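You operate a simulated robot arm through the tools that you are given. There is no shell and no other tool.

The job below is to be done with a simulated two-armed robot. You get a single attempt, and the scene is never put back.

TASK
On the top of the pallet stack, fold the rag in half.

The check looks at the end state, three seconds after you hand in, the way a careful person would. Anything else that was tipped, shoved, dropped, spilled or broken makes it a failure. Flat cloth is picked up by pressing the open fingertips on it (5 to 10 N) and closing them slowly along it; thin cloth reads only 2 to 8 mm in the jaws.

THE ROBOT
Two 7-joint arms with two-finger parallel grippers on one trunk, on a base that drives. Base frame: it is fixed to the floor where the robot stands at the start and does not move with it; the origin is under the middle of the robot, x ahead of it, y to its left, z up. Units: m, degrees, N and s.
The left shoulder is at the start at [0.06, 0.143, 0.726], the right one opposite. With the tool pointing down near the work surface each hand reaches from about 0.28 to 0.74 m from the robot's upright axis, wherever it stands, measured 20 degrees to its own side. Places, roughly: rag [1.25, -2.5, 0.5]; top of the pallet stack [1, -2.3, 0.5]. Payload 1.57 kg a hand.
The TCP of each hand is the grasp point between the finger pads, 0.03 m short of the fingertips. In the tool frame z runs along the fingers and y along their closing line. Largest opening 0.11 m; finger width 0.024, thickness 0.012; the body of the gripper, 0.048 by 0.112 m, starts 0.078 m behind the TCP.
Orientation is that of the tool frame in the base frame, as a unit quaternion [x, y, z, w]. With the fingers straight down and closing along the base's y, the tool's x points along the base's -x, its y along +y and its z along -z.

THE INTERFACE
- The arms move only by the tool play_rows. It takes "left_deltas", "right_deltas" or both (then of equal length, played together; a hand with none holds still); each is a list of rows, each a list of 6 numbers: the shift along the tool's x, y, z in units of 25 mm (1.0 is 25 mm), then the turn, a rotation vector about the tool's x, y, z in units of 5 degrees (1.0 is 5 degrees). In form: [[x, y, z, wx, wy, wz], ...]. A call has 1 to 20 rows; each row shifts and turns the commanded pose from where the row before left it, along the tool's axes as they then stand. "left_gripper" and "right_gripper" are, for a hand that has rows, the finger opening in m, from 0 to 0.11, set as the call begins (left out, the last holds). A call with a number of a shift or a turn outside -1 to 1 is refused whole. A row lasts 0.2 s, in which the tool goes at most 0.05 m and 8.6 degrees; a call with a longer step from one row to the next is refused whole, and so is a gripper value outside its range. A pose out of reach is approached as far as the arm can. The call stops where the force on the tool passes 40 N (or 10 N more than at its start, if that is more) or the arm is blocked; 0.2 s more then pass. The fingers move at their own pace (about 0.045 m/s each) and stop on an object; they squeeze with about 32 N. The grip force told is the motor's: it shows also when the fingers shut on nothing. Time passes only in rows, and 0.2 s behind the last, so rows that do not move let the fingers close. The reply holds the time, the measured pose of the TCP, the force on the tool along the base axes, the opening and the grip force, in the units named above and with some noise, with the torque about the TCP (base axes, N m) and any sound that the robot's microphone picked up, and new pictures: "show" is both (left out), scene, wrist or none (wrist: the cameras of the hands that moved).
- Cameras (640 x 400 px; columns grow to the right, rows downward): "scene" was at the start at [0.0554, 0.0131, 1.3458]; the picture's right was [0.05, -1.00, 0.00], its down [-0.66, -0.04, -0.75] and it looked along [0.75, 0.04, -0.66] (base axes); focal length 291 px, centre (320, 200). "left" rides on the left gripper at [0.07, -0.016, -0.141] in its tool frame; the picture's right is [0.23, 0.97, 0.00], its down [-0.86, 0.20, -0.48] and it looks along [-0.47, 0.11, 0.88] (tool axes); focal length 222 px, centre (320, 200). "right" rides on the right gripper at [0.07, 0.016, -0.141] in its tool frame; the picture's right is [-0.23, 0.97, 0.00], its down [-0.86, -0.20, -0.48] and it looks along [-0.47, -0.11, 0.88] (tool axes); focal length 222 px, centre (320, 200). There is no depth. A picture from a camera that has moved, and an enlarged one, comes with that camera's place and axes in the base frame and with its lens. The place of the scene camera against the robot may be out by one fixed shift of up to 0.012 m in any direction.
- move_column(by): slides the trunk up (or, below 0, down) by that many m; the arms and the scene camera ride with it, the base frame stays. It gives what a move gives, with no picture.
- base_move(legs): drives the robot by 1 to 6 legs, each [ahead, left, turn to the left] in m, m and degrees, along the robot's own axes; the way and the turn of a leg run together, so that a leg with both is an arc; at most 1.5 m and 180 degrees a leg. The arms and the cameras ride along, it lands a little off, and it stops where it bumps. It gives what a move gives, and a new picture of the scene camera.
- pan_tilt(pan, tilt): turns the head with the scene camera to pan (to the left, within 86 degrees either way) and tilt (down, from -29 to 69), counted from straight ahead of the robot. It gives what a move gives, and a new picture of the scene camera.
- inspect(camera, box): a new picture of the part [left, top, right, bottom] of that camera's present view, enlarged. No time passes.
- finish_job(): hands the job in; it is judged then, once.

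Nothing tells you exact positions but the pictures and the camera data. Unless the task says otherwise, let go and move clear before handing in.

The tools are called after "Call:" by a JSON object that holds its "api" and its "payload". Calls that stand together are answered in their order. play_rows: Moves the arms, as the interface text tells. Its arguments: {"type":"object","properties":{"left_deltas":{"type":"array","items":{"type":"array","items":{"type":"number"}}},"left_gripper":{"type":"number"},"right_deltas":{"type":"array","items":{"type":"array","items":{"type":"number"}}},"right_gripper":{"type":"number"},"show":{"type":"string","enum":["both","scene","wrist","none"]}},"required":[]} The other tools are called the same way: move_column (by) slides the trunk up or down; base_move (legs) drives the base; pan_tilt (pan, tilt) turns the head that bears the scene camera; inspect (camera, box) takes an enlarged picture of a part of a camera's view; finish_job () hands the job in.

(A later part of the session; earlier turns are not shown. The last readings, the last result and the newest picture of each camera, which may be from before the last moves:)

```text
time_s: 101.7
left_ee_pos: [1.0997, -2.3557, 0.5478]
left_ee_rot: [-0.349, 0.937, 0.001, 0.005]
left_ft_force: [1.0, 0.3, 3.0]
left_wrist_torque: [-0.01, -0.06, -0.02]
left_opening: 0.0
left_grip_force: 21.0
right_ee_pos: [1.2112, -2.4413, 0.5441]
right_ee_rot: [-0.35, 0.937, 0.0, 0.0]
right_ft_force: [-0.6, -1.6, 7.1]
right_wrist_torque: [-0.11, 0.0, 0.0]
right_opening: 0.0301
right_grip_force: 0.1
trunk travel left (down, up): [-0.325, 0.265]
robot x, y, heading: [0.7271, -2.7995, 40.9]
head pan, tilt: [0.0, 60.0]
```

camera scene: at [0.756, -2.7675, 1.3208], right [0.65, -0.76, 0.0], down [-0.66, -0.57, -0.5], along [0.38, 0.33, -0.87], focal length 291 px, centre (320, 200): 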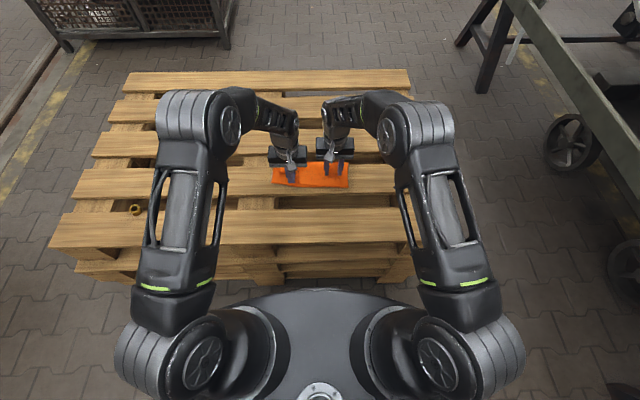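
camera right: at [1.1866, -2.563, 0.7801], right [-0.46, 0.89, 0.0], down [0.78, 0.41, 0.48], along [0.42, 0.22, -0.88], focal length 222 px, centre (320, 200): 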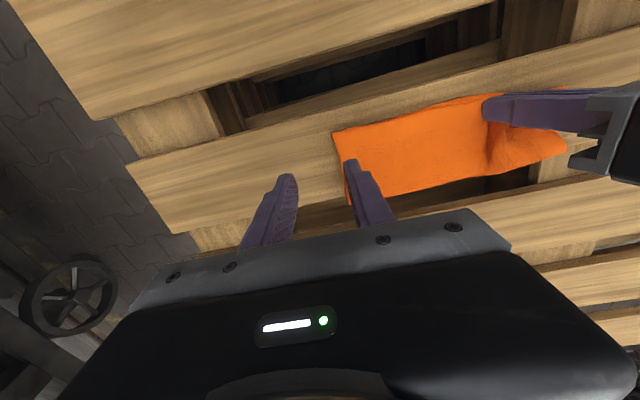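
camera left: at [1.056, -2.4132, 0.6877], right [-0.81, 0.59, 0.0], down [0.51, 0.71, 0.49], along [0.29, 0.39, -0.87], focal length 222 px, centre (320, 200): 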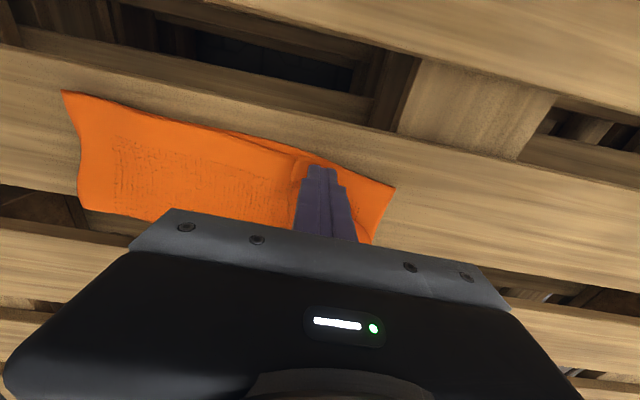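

Call:
{"api": "play_rows", "payload": {"left_deltas": [[0, 0, 0.02, 0, 0, 0], [0, 0.2, 0.01, 0, 0, 0], [0, 0.2, 0.01, 0, 0, 0], [0, 0.2, 0.01, 0, 0, 0], [0, 0.2, 0.01, 0, 0, 0], [0, 0, 0, 0, 0, 0]], "right_deltas": [[0, 0, 0.04, 0, 0, 0], [0, 0, 0, 0, 0, 0], [0, 0, 0, 0, 0, 0], [0, 0, 0, 0, 0, 0], [0, 0, 0, 0, 0, 0], [0, 0, 0, 0, 0, 0]], "show": "wrist"}}

Call:
{"api": "inspect", "payload": {"camera": "left", "box": [200, 80, 440, 230]}}

Call:
{"api": "inspect", "payload": {"camera": "scene", "box": [252, 130, 384, 212]}}

```text
time_s: 103.1
left_ee_pos: [1.086, -2.3404, 0.5462]
left_ee_rot: [-0.349, 0.937, 0.002, 0.006]
left_ft_force: [0.8, -0.2, 0.9]
left_wrist_torque: [-0.02, -0.03, 0.02]
left_opening: 0.0
left_grip_force: 21.0
right_ee_pos: [1.2099, -2.4409, 0.5427]
right_ee_rot: [-0.348, 0.937, 0.001, 0.001]
right_ft_force: [-0.7, -1.4, 15.1]
right_wrist_torque: [-0.1, 0.02, 0.02]
right_opening: 0.0299
right_grip_force: 0.2
trunk travel left (down, up): [-0.325, 0.265]
robot x, y, heading: [0.7275, -2.8045, 41.0]
head pan, tilt: [0.0, 60.0]
camera right: at [1.1475, -2.4747, 0.6839], right [-0.46, 0.89, 0.0], down [0.78, 0.41, 0.48], along [0.43, 0.22, -0.88], focal length 222 px, centre (320, 200)
camera left: at [1.0417, -2.3979, 0.686], right [-0.81, 0.59, 0.0], down [0.51, 0.71, 0.49], along [0.29, 0.39, -0.87], focal length 222 px, centre (320, 200)
```

right: 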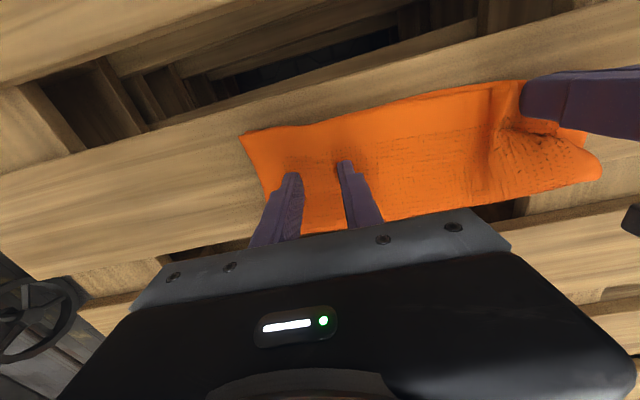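
left: 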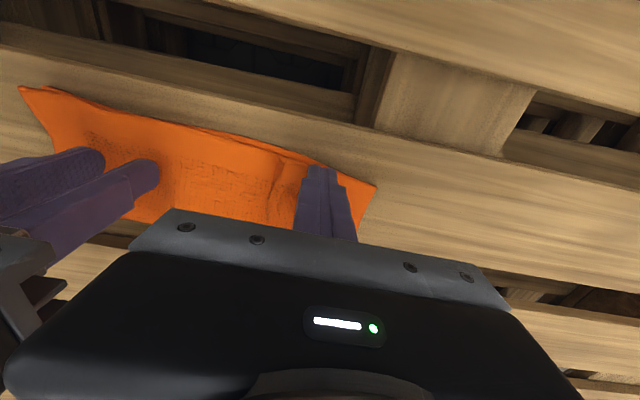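

```text
2.67 times, centred on (320, 155) of left
camera zoom: at [1.0417, -2.3979, 0.686], right [-0.81, 0.59, 0.0], down [0.51, 0.71, 0.49], along [0.29, 0.39, -0.87], focal length 592 px, centre (320, 320)
```

zoom: 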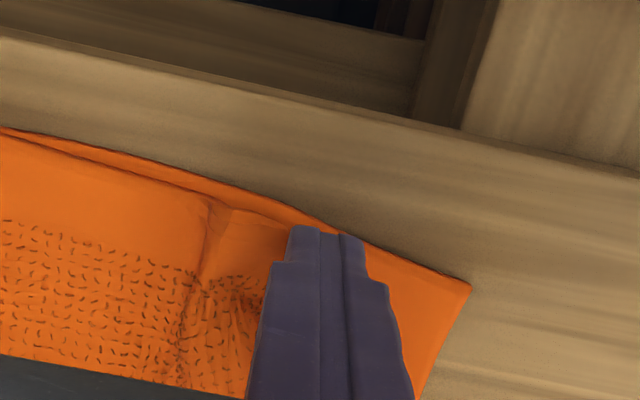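

```text
4.85 times, centred on (318, 171) of scene
camera zoom: at [0.7549, -2.7682, 1.3208], right [0.65, -0.76, 0.0], down [-0.66, -0.57, -0.5], along [0.38, 0.33, -0.87], focal length 1412 px, centre (330, 341)
```

zoom: 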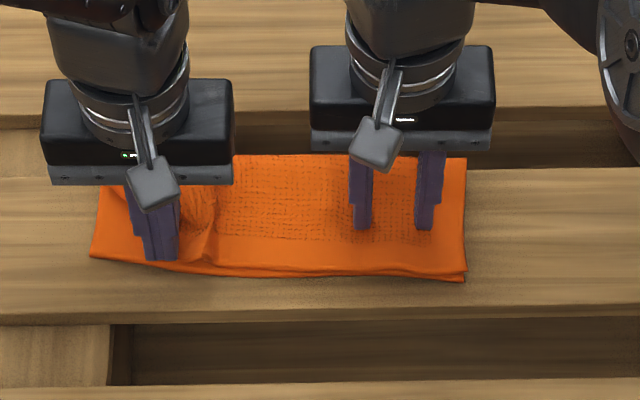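

With the anchor the pleat is opening and the rag stays put. I'll press slightly more and keep drawing the corner outward.

Call:
{"api": "play_rows", "payload": {"left_deltas": [[0, 0, 0.05, 0, 0, 0], [0, 0.2, 0.02, 0, 0, 0], [0, 0.2, 0.02, 0, 0, 0], [0, 0.2, 0.01, 0, 0, 0], [0, 0.2, 0.01, 0, 0, 0], [0, 0, 0, 0, 0, 0]], "show": "wrist"}}

Call:
{"api": "inspect", "payload": {"camera": "left", "box": [200, 80, 440, 230]}}

Call:
{"api": "inspect", "payload": {"camera": "scene", "box": [252, 130, 384, 212]}}

```text
time_s: 104.5
left_ee_pos: [1.0738, -2.325, 0.5444]
left_ee_rot: [-0.349, 0.937, 0.003, 0.005]
left_ft_force: [0.1, -0.3, 0.4]
left_wrist_torque: [-0.05, 0.05, -0.02]
left_opening: 0.0
left_grip_force: 21.4
right_ee_pos: [1.2099, -2.4412, 0.5432]
right_ee_rot: [-0.348, 0.938, 0.0, 0.001]
right_ft_force: [-1.2, 0.6, 16.9]
right_wrist_torque: [-0.07, -0.01, 0.0]
right_opening: 0.0301
right_grip_force: 0.4
trunk travel left (down, up): [-0.325, 0.265]
robot x, y, heading: [0.7289, -2.7995, 40.9]
head pan, tilt: [0.0, 60.0]
camera left: at [1.0297, -2.383, 0.6847], right [-0.81, 0.59, 0.0], down [0.51, 0.71, 0.49], along [0.29, 0.39, -0.87], focal length 222 px, centre (320, 200)
```

left: 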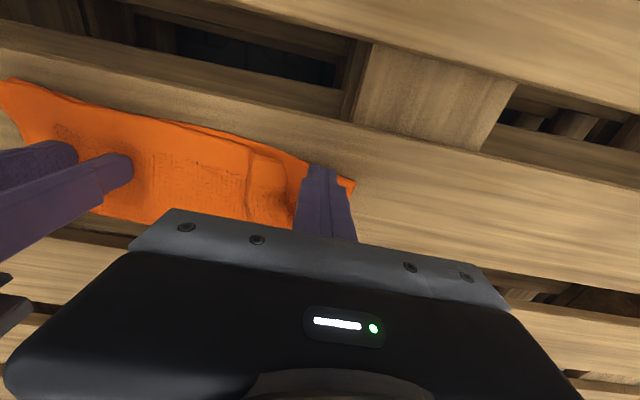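

```text
2.67 times, centred on (320, 155) of left
camera zoom: at [1.0297, -2.383, 0.6847], right [-0.81, 0.59, 0.0], down [0.51, 0.71, 0.49], along [0.29, 0.39, -0.87], focal length 592 px, centre (320, 320)
```

zoom: 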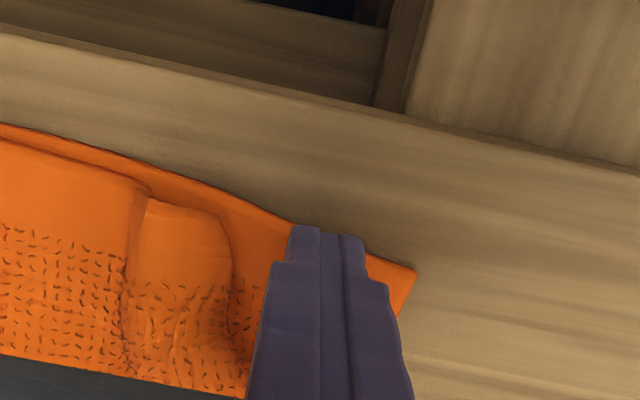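

```text
4.85 times, centred on (318, 171) of scene
camera zoom: at [0.7549, -2.7681, 1.3208], right [0.65, -0.76, 0.0], down [-0.66, -0.57, -0.5], along [0.38, 0.33, -0.87], focal length 1412 px, centre (330, 341)
```

zoom: 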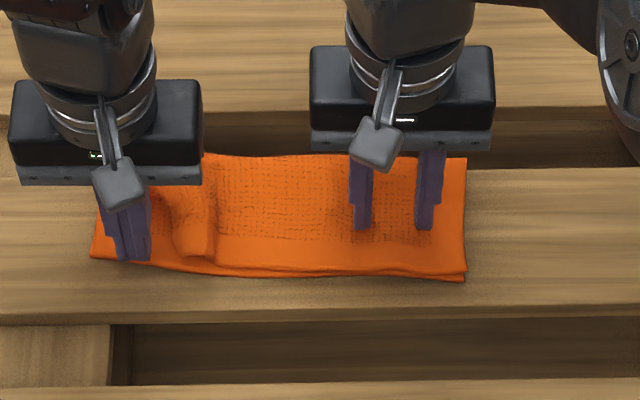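

The fingertips slipped off the flap because the press was too light. I'll lift, go back onto the flap, and press harder this time.

Call:
{"api": "play_rows", "payload": {"left_deltas": [[0, 0, -0.6, 0, 0, 0], [0, -0.72, 0, 0, 0, 0], [0, -0.72, 0, 0, 0, 0], [0, 0, 0.3, 0, 0, 0], [0, 0, 0, 0, 0, 0]], "show": "wrist"}}

Call:
{"api": "inspect", "payload": {"camera": "left", "box": [200, 80, 440, 230]}}

```text
time_s: 105.7
left_ee_pos: [1.0974, -2.3526, 0.5526]
left_ee_rot: [-0.349, 0.937, 0.002, 0.006]
left_ft_force: [0.2, 0.2, 0.0]
left_wrist_torque: [0.03, -0.01, -0.02]
left_opening: 0.0002
left_grip_force: 21.2
right_ee_pos: [1.2103, -2.4413, 0.5424]
right_ee_rot: [-0.349, 0.937, 0.0, 0.001]
right_ft_force: [-0.2, -0.2, 16.9]
right_wrist_torque: [0.0, -0.03, -0.03]
right_opening: 0.0299
right_grip_force: 0.6
trunk travel left (down, up): [-0.325, 0.265]
robot x, y, heading: [0.7284, -2.8042, 40.6]
head pan, tilt: [0.0, 60.0]
camera left: at [1.0533, -2.4113, 0.6925], right [-0.81, 0.59, 0.0], down [0.51, 0.71, 0.49], along [0.29, 0.39, -0.87], focal length 222 px, centre (320, 200)
```

left: 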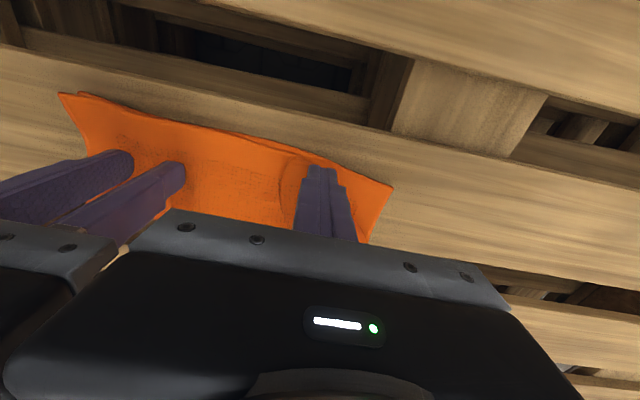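

```text
2.67 times, centred on (320, 155) of left
camera zoom: at [1.0533, -2.4113, 0.6925], right [-0.81, 0.59, 0.0], down [0.51, 0.71, 0.49], along [0.29, 0.39, -0.87], focal length 592 px, centre (320, 320)
```

zoom: 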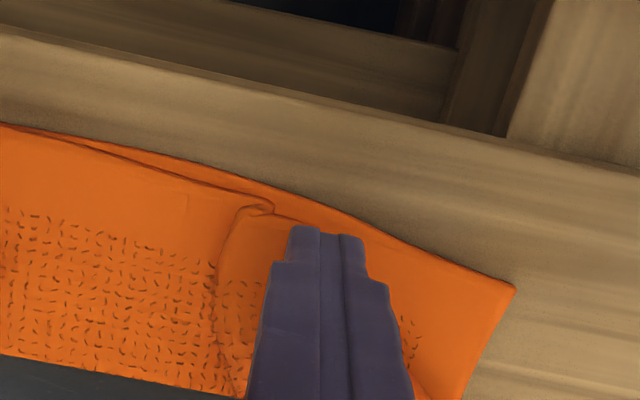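

Call:
{"api": "play_rows", "payload": {"left_deltas": [[0, 0, 0.12, 0, 0, 0], [0, 0, 0.08, 0, 0, 0], [0, 0, 0, 0, 0, 0]], "show": "none"}}

```text
time_s: 106.5
left_ee_pos: [1.0975, -2.3525, 0.5478]
left_ee_rot: [-0.349, 0.937, 0.002, 0.006]
left_ft_force: [0.6, -1.0, 3.1]
left_wrist_torque: [0.0, -0.02, 0.01]
left_opening: 0.0
left_grip_force: 21.7
right_ee_pos: [1.2106, -2.4415, 0.5438]
right_ee_rot: [-0.349, 0.937, 0.0, 0.001]
right_ft_force: [0.0, 1.8, 15.7]
right_wrist_torque: [0.0, -0.01, -0.01]
right_opening: 0.03
right_grip_force: 0.2
trunk travel left (down, up): [-0.325, 0.265]
robot x, y, heading: [0.7276, -2.7987, 40.5]
head pan, tilt: [0.0, 60.0]
```

Call:
{"api": "play_rows", "payload": {"left_deltas": [[0, 0, 0.1, 0, 0, 0], [0, 0.2, 0.02, 0, 0, 0], [0, 0.2, 0.02, 0, 0, 0], [0, 0.2, 0.02, 0, 0, 0], [0, 0.2, 0.02, 0, 0, 0], [0, 0, 0, 0, 0, 0]], "show": "wrist"}}

Call:
{"api": "inspect", "payload": {"camera": "left", "box": [200, 80, 440, 230]}}

```text
time_s: 107.9
left_ee_pos: [1.0862, -2.337, 0.5433]
left_ee_rot: [-0.35, 0.937, 0.002, 0.007]
left_ft_force: [7.9, -7.6, 17.2]
left_wrist_torque: [-0.2, -0.42, -0.07]
left_opening: 0.0
left_grip_force: 21.4
right_ee_pos: [1.2089, -2.4423, 0.5431]
right_ee_rot: [-0.349, 0.937, 0.001, 0.001]
right_ft_force: [-1.6, 5.5, 11.3]
right_wrist_torque: [0.1, -0.03, -0.01]
right_opening: 0.0299
right_grip_force: 0.0
trunk travel left (down, up): [-0.325, 0.265]
robot x, y, heading: [0.7278, -2.7978, 40.7]
head pan, tilt: [0.0, 60.0]
camera left: at [1.0408, -2.3954, 0.6836], right [-0.81, 0.59, 0.0], down [0.51, 0.71, 0.49], along [0.29, 0.39, -0.87], focal length 222 px, centre (320, 200)
```

left: 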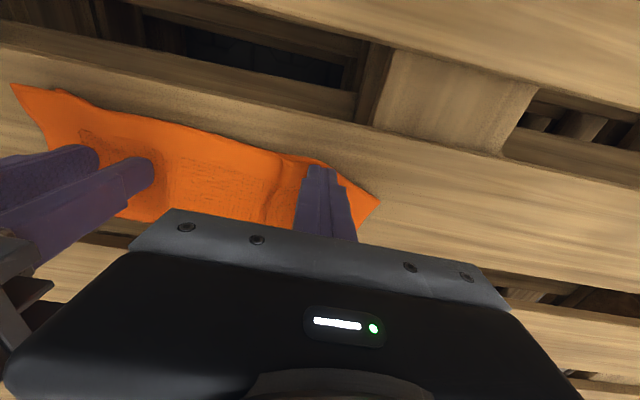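

```text
2.67 times, centred on (320, 155) of left
camera zoom: at [1.0408, -2.3954, 0.6836], right [-0.81, 0.59, 0.0], down [0.51, 0.71, 0.49], along [0.29, 0.39, -0.87], focal length 592 px, centre (320, 320)
```

zoom: 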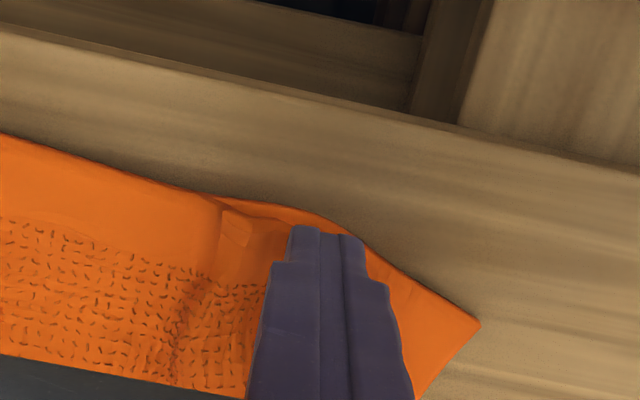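

That press is too strong (17 N, tugging the lower layer too). I'll ease it and continue the drag gently.

Call:
{"api": "play_rows", "payload": {"left_deltas": [[0, 0, -0.08, 0, 0, 0], [0, 0, 0, 0, 0, 0]], "show": "none"}}

Call:
{"api": "play_rows", "payload": {"left_deltas": [[0, 0.2, 0, 0, 0, 0], [0, 0.2, 0, 0, 0, 0], [0, 0, 0, 0, 0, 0]], "show": "wrist"}}

Call:
{"api": "inspect", "payload": {"camera": "left", "box": [200, 80, 440, 230]}}

Call:
{"api": "inspect", "payload": {"camera": "scene", "box": [252, 130, 384, 212]}}

```text
time_s: 108.5
left_ee_pos: [1.0823, -2.3359, 0.5442]
left_ee_rot: [-0.35, 0.937, 0.003, 0.005]
left_ft_force: [3.4, -2.1, 8.5]
left_wrist_torque: [-0.1, -0.23, -0.03]
left_opening: 0.0001
left_grip_force: 21.6
right_ee_pos: [1.2092, -2.4428, 0.5422]
right_ee_rot: [-0.348, 0.937, 0.0, 0.001]
right_ft_force: [-2.1, 2.5, 14.8]
right_wrist_torque: [0.02, 0.05, -0.02]
right_opening: 0.03
right_grip_force: 0.0
trunk travel left (down, up): [-0.325, 0.265]
robot x, y, heading: [0.7302, -2.8025, 40.8]
head pan, tilt: [0.0, 60.0]
```

```text
time_s: 109.3
left_ee_pos: [1.0783, -2.3293, 0.5435]
left_ee_rot: [-0.349, 0.937, 0.002, 0.004]
left_ft_force: [-0.3, -0.5, -0.2]
left_wrist_torque: [0.03, 0.02, 0.0]
left_opening: 0.0002
left_grip_force: 21.7
right_ee_pos: [1.2099, -2.4412, 0.5413]
right_ee_rot: [-0.349, 0.937, 0.001, 0.002]
right_ft_force: [-2.5, 0.7, 17.0]
right_wrist_torque: [-0.04, 0.04, 0.03]
right_opening: 0.03
right_grip_force: 0.0
trunk travel left (down, up): [-0.325, 0.265]
robot x, y, heading: [0.7254, -2.8003, 40.8]
head pan, tilt: [0.0, 60.0]
camera left: at [1.0334, -2.3876, 0.6839], right [-0.81, 0.59, 0.0], down [0.51, 0.71, 0.49], along [0.29, 0.39, -0.87], focal length 222 px, centre (320, 200)
```

left: 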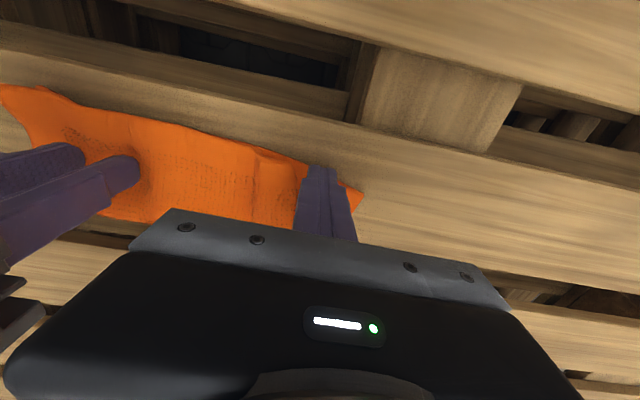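

```text
2.67 times, centred on (320, 155) of left
camera zoom: at [1.0334, -2.3876, 0.6839], right [-0.81, 0.59, 0.0], down [0.51, 0.71, 0.49], along [0.29, 0.39, -0.87], focal length 592 px, centre (320, 320)
```

zoom: 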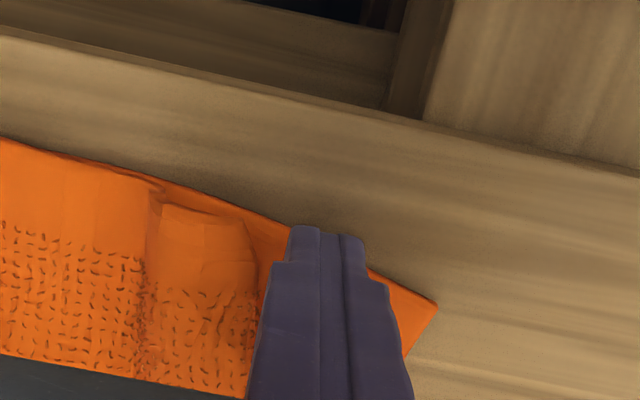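

```text
4.85 times, centred on (318, 171) of scene
camera zoom: at [0.7547, -2.7682, 1.3208], right [0.65, -0.76, 0.0], down [-0.66, -0.57, -0.5], along [0.38, 0.33, -0.87], focal length 1412 px, centre (330, 341)
```

zoom: 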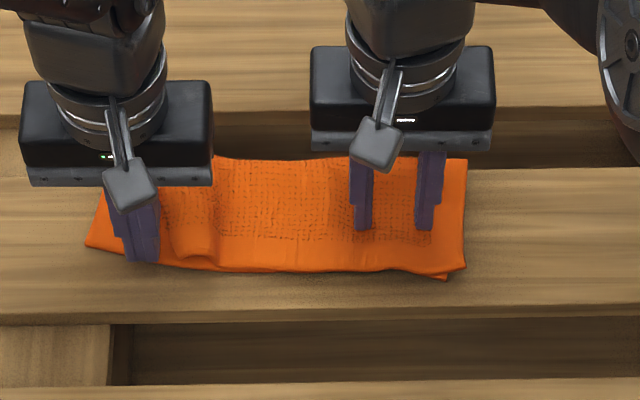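

The finger slid off the flap's edge again; pressing at one spot near the tip isn't pulling the pleat open well. I'll turn the left hand 90 degrees so its two fingertips press along the flap's length, and reset the right-hand anchor closer to the pleat. First I'll raise and turn the left hand.

Call:
{"api": "play_rows", "payload": {"left_deltas": [[0, 0, -0.8, 0, 0, 0], [0, 0, -0.8, 0, 0, 1], [0, 0, -0.4, 0, 0, 1], [0, 0, 0, 0, 0, 1], [0, 0, 0, 0, 0, 1], [0, 0, 0, 0, 0, 1], [0, 0, 0, 0, 0, 1], [0, 0, 0, 0, 0, 1], [0, 0, 0, 0, 0, 1], [0, 0, 0, 0, 0, 1], [0, 0, 0, 0, 0, 1], [0, 0, 0, 0, 0, 1], [0, 0, 0, 0, 0, 1], [0, 0, 0, 0, 0, 1], [0, 0, 0, 0, 0, 1], [0, 0, 0, 0, 0, 1], [0, 0, 0, 0, 0, 1], [0, 0, 0, 0, 0, 1], [0, 0, 0, 0, 0, 1], [0, 0, 0, 0, 0, 0]], "left_gripper": 0.035, "show": "wrist"}}

Call:
{"api": "inspect", "payload": {"camera": "scene", "box": [252, 130, 384, 212]}}

```text
time_s: 113.5
left_ee_pos: [1.0781, -2.33, 0.5928]
left_ee_rot: [0.416, 0.909, 0.005, 0.001]
left_ft_force: [1.0, -0.2, -0.1]
left_wrist_torque: [-0.01, -0.01, -0.02]
left_opening: 0.0349
left_grip_force: 0.0
right_ee_pos: [1.2095, -2.4412, 0.5434]
right_ee_rot: [-0.349, 0.937, 0.0, 0.001]
right_ft_force: [-1.9, -2.8, 16.3]
right_wrist_torque: [-0.16, 0.04, -0.05]
right_opening: 0.0296
right_grip_force: 0.0
trunk travel left (down, up): [-0.325, 0.265]
robot x, y, heading: [0.7282, -2.7982, 40.9]
head pan, tilt: [0.0, 60.0]
camera left: at [1.017, -2.2884, 0.7347], right [0.59, 0.81, 0.01], down [0.71, -0.52, 0.48], along [0.39, -0.28, -0.88], focal length 222 px, centre (320, 200)
```

left: 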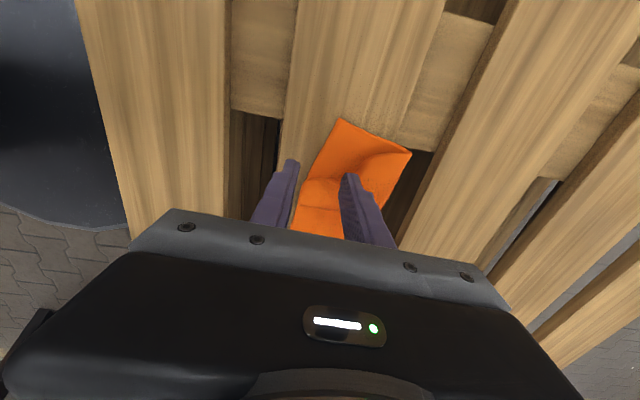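

```text
4.85 times, centred on (318, 171) of scene
camera zoom: at [0.7548, -2.7682, 1.3208], right [0.65, -0.76, 0.0], down [-0.66, -0.57, -0.5], along [0.38, 0.33, -0.87], focal length 1412 px, centre (330, 341)
```

zoom: 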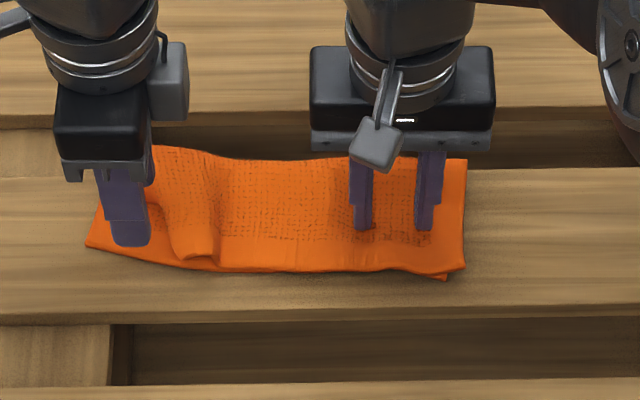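

Call:
{"api": "inspect", "payload": {"camera": "left", "box": [240, 100, 440, 240]}}

```text
2.86 times, centred on (340, 170) of left
camera zoom: at [1.017, -2.2884, 0.7347], right [0.59, 0.81, 0.01], down [0.71, -0.52, 0.48], along [0.39, -0.28, -0.88], focal length 635 px, centre (263, 286)
```

zoom: 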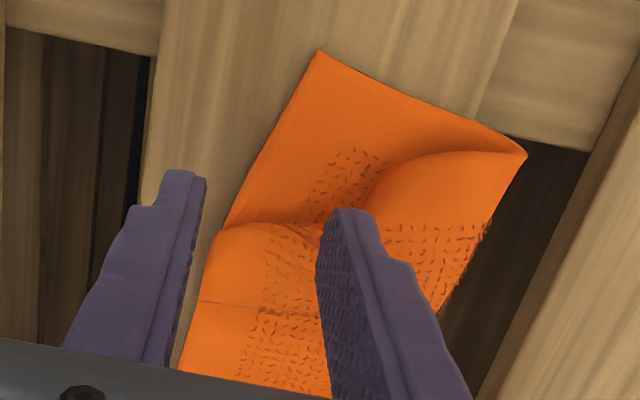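

The turned view shows the top layer's near-left corner at about (0.561, 0.103), with the lower corner at (0.580, 0.170) and one remaining pleat line near Y = 0.072. I'll lift the right anchor to let the cloth relax, then re-place it closer.

Call:
{"api": "play_rows", "payload": {"right_deltas": [[0, 0, -0.2, 0, 0, 0], [0, 0, -0.5, 0, 0, 0], [0, 0.65, -0.1, 0, 0, 0], [0, 0.65, 0, 0, 0, 0], [0, 0, 0, 0, 0, 0]], "show": "none"}}

Call:
{"api": "inspect", "payload": {"camera": "scene", "box": [252, 130, 384, 212]}}

Call:
{"api": "inspect", "payload": {"camera": "left", "box": [240, 100, 440, 240]}}

```text
time_s: 114.7
left_ee_pos: [1.0781, -2.3301, 0.5931]
left_ee_rot: [0.416, 0.909, 0.004, 0.002]
left_ft_force: [0.1, 1.1, -0.5]
left_wrist_torque: [0.02, -0.02, -0.03]
left_opening: 0.0351
left_grip_force: 0.1
right_ee_pos: [1.1875, -2.416, 0.5598]
right_ee_rot: [-0.349, 0.937, 0.0, -0.001]
right_ft_force: [-0.3, 0.9, 0.7]
right_wrist_torque: [-0.02, -0.03, -0.02]
right_opening: 0.03
right_grip_force: 0.0
trunk travel left (down, up): [-0.325, 0.265]
robot x, y, heading: [0.729, -2.8002, 40.8]
head pan, tilt: [0.0, 60.0]
```

```text
4.85 times, centred on (318, 171) of scene
camera zoom: at [0.756, -2.7672, 1.3208], right [0.65, -0.76, 0.0], down [-0.66, -0.57, -0.5], along [0.38, 0.33, -0.87], focal length 1412 px, centre (330, 341)
```

zoom: 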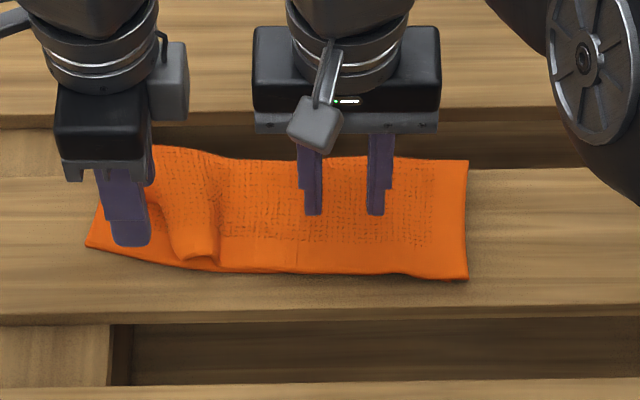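

```text
2.86 times, centred on (340, 170) of left
camera zoom: at [1.0177, -2.288, 0.734], right [0.59, 0.81, 0.01], down [0.71, -0.52, 0.48], along [0.39, -0.28, -0.88], focal length 635 px, centre (263, 286)
```

zoom: 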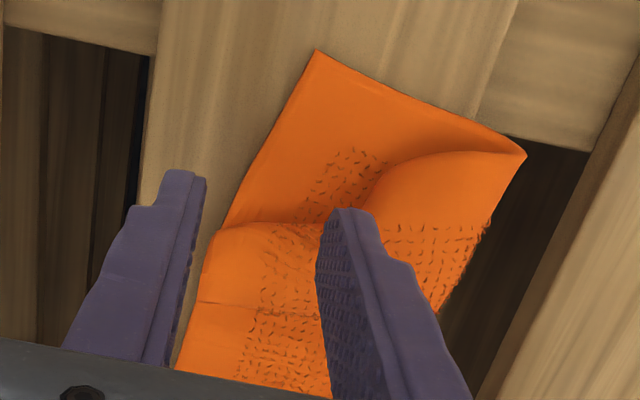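

The right corners line up again. I'll anchor with the right hand slightly further right but opened wider, and bring the left hand over the flap.

Call:
{"api": "play_rows", "payload": {"right_deltas": [[0, -0.6, 0, 0, 0, 0], [0, 0, 0, 0, 0, 0], [0, 0, 0, 0, 0, 0], [0, 0, 0.4, 0, 0, 0], [0, 0, 0.16, 0, 0, 0], [0, 0, 0.06, 0, 0, 0], [0, 0, 0, 0, 0, 0]], "left_deltas": [[-0.42, 0.26, 0, 0, 0, 0], [-0.42, 0.26, 0, 0, 0, 0], [-0.42, 0.26, 0, 0, 0, 0], [-0.4, 0.26, 0, 0, 0, 0], [0, 0, 0.6, 0, 0, 0], [0, 0, 0.6, 0, 0, 0], [0, 0, 0, 0, 0, 0]], "right_gripper": 0.06, "show": "wrist"}}

Call:
{"api": "inspect", "payload": {"camera": "scene", "box": [252, 130, 384, 212]}}

Call:
{"api": "inspect", "payload": {"camera": "left", "box": [240, 100, 440, 240]}}

```text
time_s: 116.3
left_ee_pos: [1.1255, -2.3435, 0.5612]
left_ee_rot: [0.415, 0.91, 0.005, 0.002]
left_ft_force: [0.0, -0.1, -0.7]
left_wrist_torque: [0.0, 0.01, -0.02]
left_opening: 0.0348
left_grip_force: 0.1
right_ee_pos: [1.1974, -2.4274, 0.5455]
right_ee_rot: [-0.349, 0.937, 0.0, 0.001]
right_ft_force: [-0.8, -0.2, 2.2]
right_wrist_torque: [0.01, 0.02, -0.03]
right_opening: 0.0601
right_grip_force: 0.1
trunk travel left (down, up): [-0.325, 0.265]
robot x, y, heading: [0.7286, -2.8001, 40.8]
head pan, tilt: [0.0, 60.0]
camera right: at [1.1363, -2.4607, 0.6866], right [-0.46, 0.89, 0.0], down [0.78, 0.41, 0.48], along [0.42, 0.22, -0.88], focal length 222 px, centre (320, 200)
camera left: at [1.0644, -2.3013, 0.7039], right [0.59, 0.81, 0.01], down [0.71, -0.52, 0.48], along [0.39, -0.28, -0.88], focal length 222 px, centre (320, 200)
```

right: 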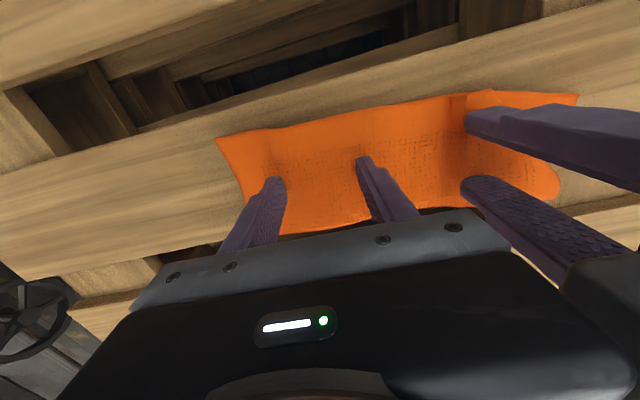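
left: 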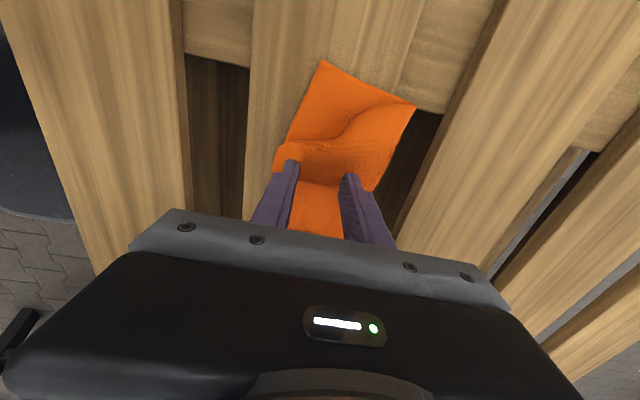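

```text
4.85 times, centred on (318, 171) of scene
camera zoom: at [0.7559, -2.7674, 1.3208], right [0.65, -0.76, 0.0], down [-0.66, -0.57, -0.5], along [0.38, 0.33, -0.87], focal length 1412 px, centre (330, 341)
```

zoom: 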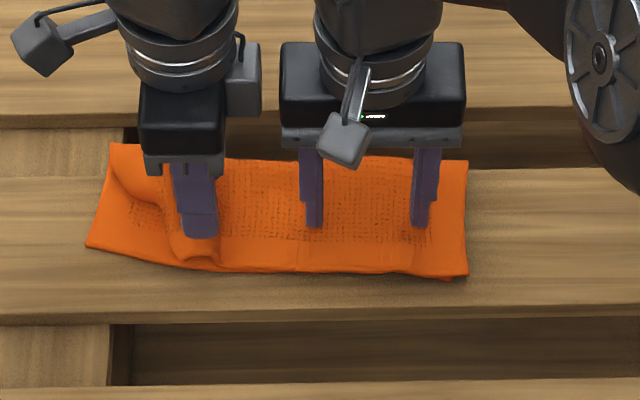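

```text
2.86 times, centred on (340, 170) of left
camera zoom: at [1.0644, -2.3013, 0.7039], right [0.59, 0.81, 0.01], down [0.71, -0.52, 0.48], along [0.39, -0.28, -0.88], focal length 635 px, centre (263, 286)
```

zoom: 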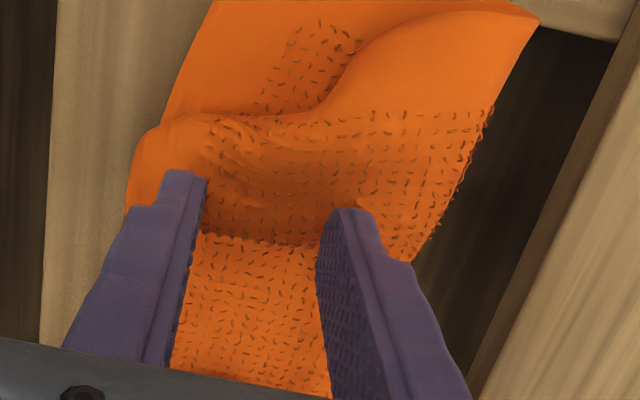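

The left fingertips are over the flap between its edge and the pleat line. I'll press both hands: the right as the anchor, the left on the flap.

Call:
{"api": "play_rows", "payload": {"right_deltas": [[0, 0, 0.08, 0, 0, 0], [0, 0, 0.04, 0, 0, 0], [0, 0, 0, 0, 0, 0]], "left_deltas": [[0, 0, 0.3, 0, 0, 0], [0, 0, 0.2, 0, 0, 0], [0, 0, 0, 0, 0, 0]], "show": "none"}}

```text
time_s: 117.1
left_ee_pos: [1.1245, -2.3426, 0.5507]
left_ee_rot: [0.415, 0.91, 0.005, 0.003]
left_ft_force: [-0.1, 0.3, 1.5]
left_wrist_torque: [-0.03, 0.07, 0.04]
left_opening: 0.0352
left_grip_force: 0.1
right_ee_pos: [1.1979, -2.4285, 0.5429]
right_ee_rot: [-0.349, 0.937, -0.001, 0.0]
right_ft_force: [-2.6, -2.2, 10.0]
right_wrist_torque: [-0.09, 0.07, 0.05]
right_opening: 0.0598
right_grip_force: 0.0
trunk travel left (down, up): [-0.325, 0.265]
robot x, y, heading: [0.7251, -2.8032, 40.9]
head pan, tilt: [0.0, 60.0]
```

Call:
{"api": "play_rows", "payload": {"left_deltas": [[0, 0, 0.1, 0, 0, 0], [0, 0, 0, 0, 0, 0]], "right_deltas": [[0, 0, 0.03, 0, 0, 0], [0, 0, 0, 0, 0, 0]], "show": "none"}}

```text
time_s: 117.7
left_ee_pos: [1.1246, -2.3439, 0.5491]
left_ee_rot: [0.415, 0.91, 0.006, 0.003]
left_ft_force: [-0.2, 0.2, 3.0]
left_wrist_torque: [-0.02, 0.06, 0.01]
left_opening: 0.035
left_grip_force: 0.1
right_ee_pos: [1.1984, -2.4265, 0.5431]
right_ee_rot: [-0.349, 0.937, 0.0, 0.0]
right_ft_force: [-2.2, -3.0, 12.1]
right_wrist_torque: [-0.07, 0.06, -0.02]
right_opening: 0.06
right_grip_force: 0.1
trunk travel left (down, up): [-0.325, 0.265]
robot x, y, heading: [0.726, -2.8004, 40.7]
head pan, tilt: [0.0, 60.0]
```

Call:
{"api": "play_rows", "payload": {"left_deltas": [[0, 0, 0.06, 0, 0, 0], [0.2, 0, 0.01, 0, 0, 0], [0.2, 0, 0.01, 0, 0, 0], [0.2, 0, 0.01, 0, 0, 0], [0, 0, 0, 0, 0, 0]], "show": "wrist"}}

Call:
{"api": "inspect", "payload": {"camera": "left", "box": [240, 100, 440, 240]}}

Call:
{"api": "inspect", "payload": {"camera": "scene", "box": [252, 130, 384, 212]}}

```text
time_s: 118.9
left_ee_pos: [1.1152, -2.3328, 0.5473]
left_ee_rot: [0.415, 0.91, 0.005, 0.003]
left_ft_force: [2.0, -3.7, 4.6]
left_wrist_torque: [-0.18, 0.01, 0.09]
left_opening: 0.0354
left_grip_force: 0.1
right_ee_pos: [1.1983, -2.4268, 0.5435]
right_ee_rot: [-0.349, 0.937, 0.0, 0.001]
right_ft_force: [-2.8, -1.0, 13.4]
right_wrist_torque: [0.0, 0.1, -0.04]
right_opening: 0.0604
right_grip_force: 0.3
trunk travel left (down, up): [-0.325, 0.265]
robot x, y, heading: [0.7273, -2.8002, 40.7]
head pan, tilt: [0.0, 60.0]
camera left: at [1.0547, -2.2909, 0.6878], right [0.59, 0.81, 0.01], down [0.71, -0.52, 0.48], along [0.4, -0.27, -0.88], focal length 222 px, centre (320, 200)
```

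left: 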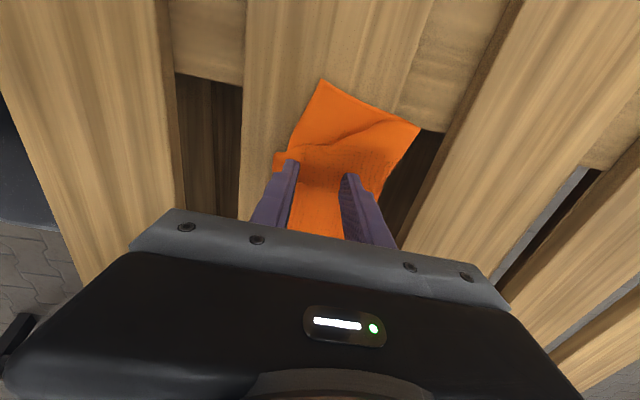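

```text
2.86 times, centred on (340, 170) of left
camera zoom: at [1.0547, -2.2909, 0.6878], right [0.59, 0.81, 0.01], down [0.71, -0.52, 0.48], along [0.4, -0.27, -0.88], focal length 635 px, centre (263, 286)
```

zoom: 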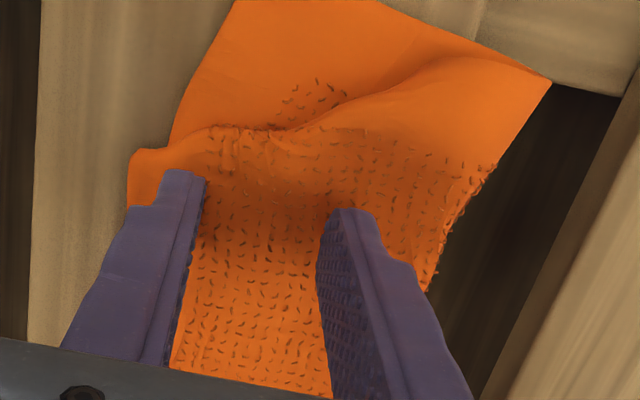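

```text
4.85 times, centred on (318, 171) of scene
camera zoom: at [0.755, -2.7685, 1.3208], right [0.65, -0.76, 0.0], down [-0.66, -0.56, -0.5], along [0.38, 0.33, -0.87], focal length 1412 px, centre (330, 341)
```

zoom: 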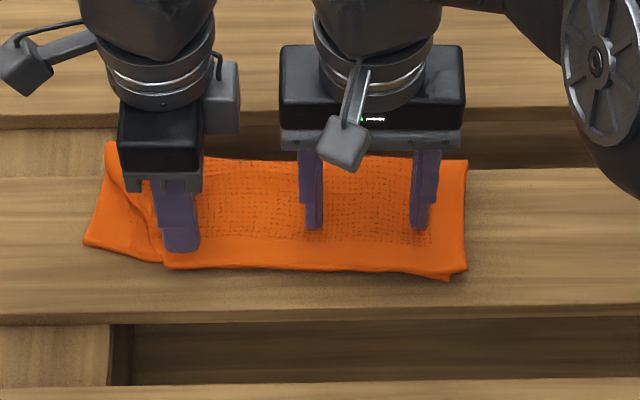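

The pleat line has opened, but the left hem now appears tucked under the top layer. Lifting that part should let it spring free. I'll ease off, open wider, and pinch just the top layer near its left end while the right hand keeps everything else anchored.

Call:
{"api": "play_rows", "payload": {"left_deltas": [[0, 0, -0.25, 0, 0, 0], [0, 0, 0, 0, 0, 0], [0, 0, 0, 0, 0, 0], [0, 0, 0.2, 0, 0, 0], [0, 0, 0, 0, 0, 0]], "left_gripper": 0.055, "show": "wrist"}}

Call:
{"api": "inspect", "payload": {"camera": "left", "box": [240, 100, 440, 240]}}

```text
time_s: 120.1
left_ee_pos: [1.1142, -2.3319, 0.5476]
left_ee_rot: [0.416, 0.91, 0.006, 0.002]
left_ft_force: [0.0, 0.1, 2.7]
left_wrist_torque: [-0.04, 0.04, 0.01]
left_opening: 0.0548
left_grip_force: 0.0
right_ee_pos: [1.1985, -2.4268, 0.5425]
right_ee_rot: [-0.349, 0.937, 0.0, 0.001]
right_ft_force: [-1.8, -0.6, 14.2]
right_wrist_torque: [-0.04, 0.1, -0.02]
right_opening: 0.0601
right_grip_force: 0.6
trunk travel left (down, up): [-0.325, 0.265]
robot x, y, heading: [0.7277, -2.7997, 40.7]
head pan, tilt: [0.0, 60.0]
camera left: at [1.0545, -2.2902, 0.6884], right [0.59, 0.81, 0.01], down [0.71, -0.52, 0.48], along [0.4, -0.27, -0.88], focal length 222 px, centre (320, 200)
```

left: 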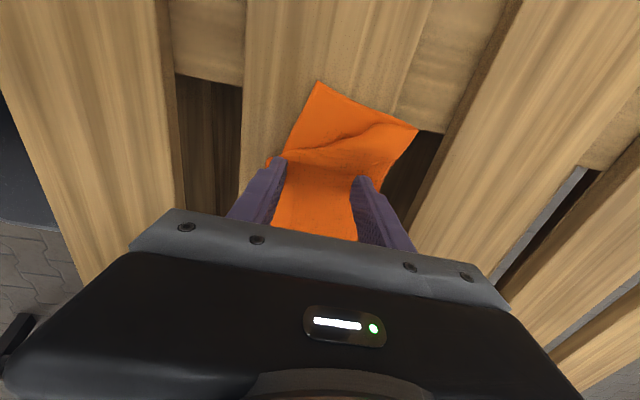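

```text
2.86 times, centred on (340, 170) of left
camera zoom: at [1.0545, -2.2902, 0.6884], right [0.59, 0.81, 0.01], down [0.71, -0.52, 0.48], along [0.4, -0.27, -0.88], focal length 635 px, centre (263, 286)
```

zoom: 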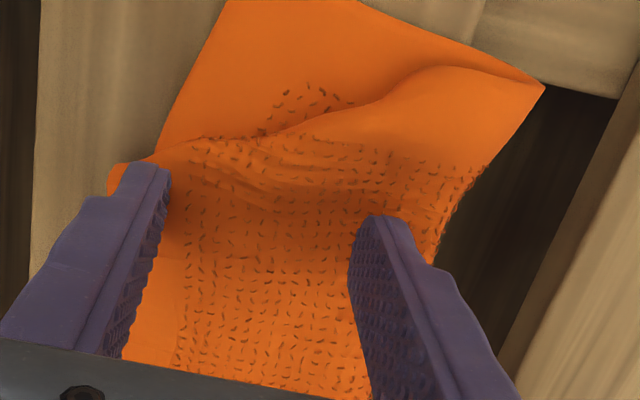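

Both fingertips straddle the top layer's left end. I'll press lightly and close slowly.

Call:
{"api": "play_rows", "payload": {"left_deltas": [[0, 0, 0.06, 0, 0, 0]], "left_gripper": 0.047, "show": "none"}}

Call:
{"api": "play_rows", "payload": {"left_deltas": [[0, 0, 0.02, 0, 0, 0]], "left_gripper": 0.039, "show": "none"}}

Call:
{"api": "play_rows", "payload": {"left_deltas": [[0, 0, 0, 0, 0, 0]], "left_gripper": 0.031, "show": "wrist"}}

Call:
{"api": "inspect", "payload": {"camera": "left", "box": [240, 100, 440, 240]}}

```text
time_s: 120.5
left_ee_pos: [1.1153, -2.3322, 0.5473]
left_ee_rot: [0.416, 0.91, 0.005, 0.002]
left_ft_force: [-0.8, -0.8, 3.9]
left_wrist_torque: [-0.1, 0.11, 0.01]
left_opening: 0.0477
left_grip_force: 0.4
right_ee_pos: [1.1977, -2.428, 0.5434]
right_ee_rot: [-0.349, 0.937, 0.0, 0.001]
right_ft_force: [-1.9, -1.2, 14.3]
right_wrist_torque: [0.0, 0.07, -0.05]
right_opening: 0.0599
right_grip_force: 0.0
trunk travel left (down, up): [-0.325, 0.265]
robot x, y, heading: [0.7298, -2.7984, 40.7]
head pan, tilt: [0.0, 60.0]
```

```text
time_s: 120.9
left_ee_pos: [1.1154, -2.3323, 0.5467]
left_ee_rot: [0.415, 0.91, 0.006, 0.002]
left_ft_force: [0.4, 0.1, 4.6]
left_wrist_torque: [-0.05, 0.03, 0.01]
left_opening: 0.0389
left_grip_force: 0.2
right_ee_pos: [1.1977, -2.4279, 0.5428]
right_ee_rot: [-0.349, 0.937, 0.0, 0.001]
right_ft_force: [-1.3, -0.1, 13.6]
right_wrist_torque: [-0.01, 0.06, -0.03]
right_opening: 0.0601
right_grip_force: 0.3
trunk travel left (down, up): [-0.325, 0.265]
robot x, y, heading: [0.7254, -2.8019, 40.9]
head pan, tilt: [0.0, 60.0]
```

```text
time_s: 121.3
left_ee_pos: [1.1158, -2.3328, 0.545]
left_ee_rot: [0.415, 0.91, 0.005, 0.003]
left_ft_force: [1.0, 0.1, 5.3]
left_wrist_torque: [-0.04, 0.02, -0.02]
left_opening: 0.0326
left_grip_force: 0.8
right_ee_pos: [1.1985, -2.4266, 0.5423]
right_ee_rot: [-0.348, 0.937, 0.0, 0.001]
right_ft_force: [-1.6, 0.5, 13.4]
right_wrist_torque: [0.01, 0.06, -0.02]
right_opening: 0.0602
right_grip_force: 0.2
trunk travel left (down, up): [-0.325, 0.265]
robot x, y, heading: [0.728, -2.8016, 40.8]
head pan, tilt: [0.0, 60.0]
camera left: at [1.055, -2.2905, 0.6873], right [0.59, 0.81, 0.01], down [0.71, -0.52, 0.48], along [0.4, -0.27, -0.88], focal length 222 px, centre (320, 200)
```

left: 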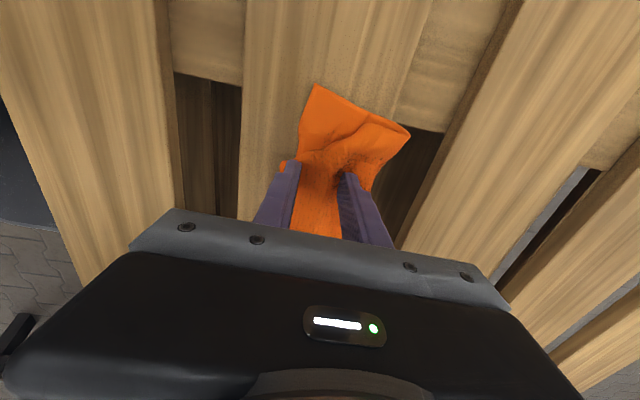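

```text
2.86 times, centred on (340, 170) of left
camera zoom: at [1.055, -2.2905, 0.6873], right [0.59, 0.81, 0.01], down [0.71, -0.52, 0.48], along [0.4, -0.27, -0.88], focal length 635 px, centre (263, 286)
```

zoom: 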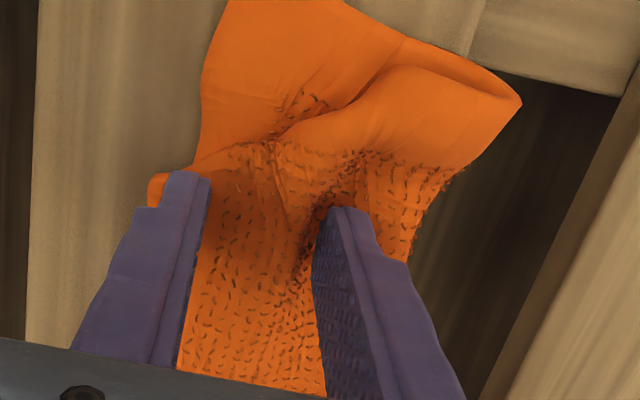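

The lower layer is being gathered too, so I'll undo this: open again and lift off. I'll use another approach: turn the hand back and pinch only the raised left boundary of the top layer, with one finger on top and the other just outside it.

Call:
{"api": "play_rows", "payload": {"left_deltas": [[0, 0, 0, 0, 0, 0], [0, 0, 0, 0, 0, 0], [0, 0, -0.2, 0, 0, 0], [0, 0, -0.6, 0, 0, 0], [0, 0, -0.8, 0, 0, 0], [0, 0, 0, 0, 0, 0]], "left_gripper": 0.055, "show": "none"}}

Call:
{"api": "inspect", "payload": {"camera": "left", "box": [200, 80, 460, 240]}}

Call:
{"api": "inspect", "payload": {"camera": "scene", "box": [252, 130, 384, 212]}}

```text
time_s: 122.7
left_ee_pos: [1.1153, -2.3326, 0.5859]
left_ee_rot: [0.416, 0.909, 0.005, 0.002]
left_ft_force: [0.6, 0.4, 0.1]
left_wrist_torque: [-0.03, -0.04, -0.01]
left_opening: 0.0551
left_grip_force: 0.1
right_ee_pos: [1.1975, -2.4268, 0.5437]
right_ee_rot: [-0.349, 0.937, 0.001, 0.0]
right_ft_force: [-2.5, -0.7, 15.9]
right_wrist_torque: [-0.01, 0.08, -0.07]
right_opening: 0.0599
right_grip_force: 0.1
trunk travel left (down, up): [-0.325, 0.265]
robot x, y, heading: [0.7261, -2.8001, 41.0]
head pan, tilt: [0.0, 60.0]
```

```text
2.46 times, centred on (330, 160) of left
camera zoom: at [1.0543, -2.2906, 0.7277], right [0.59, 0.81, 0.01], down [0.71, -0.52, 0.48], along [0.39, -0.28, -0.88], focal length 547 px, centre (295, 298)
```

zoom: 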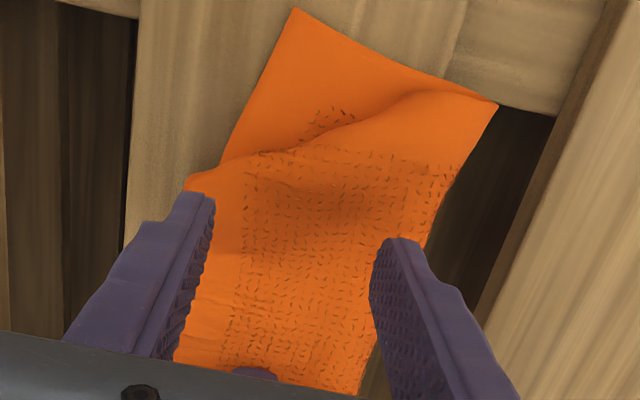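

```text
4.85 times, centred on (318, 171) of scene
camera zoom: at [0.7549, -2.7682, 1.3208], right [0.65, -0.76, 0.0], down [-0.66, -0.57, -0.5], along [0.38, 0.33, -0.87], focal length 1412 px, centre (330, 341)
```

zoom: 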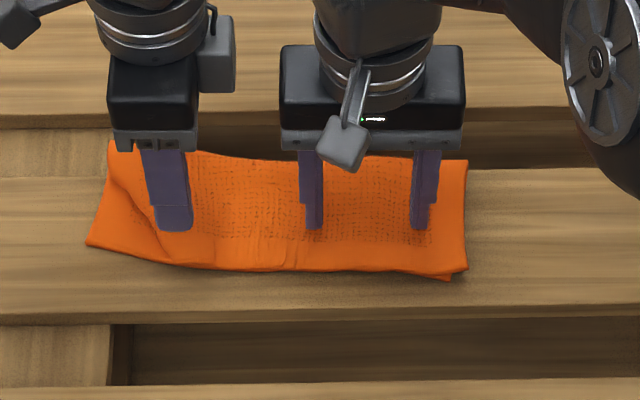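

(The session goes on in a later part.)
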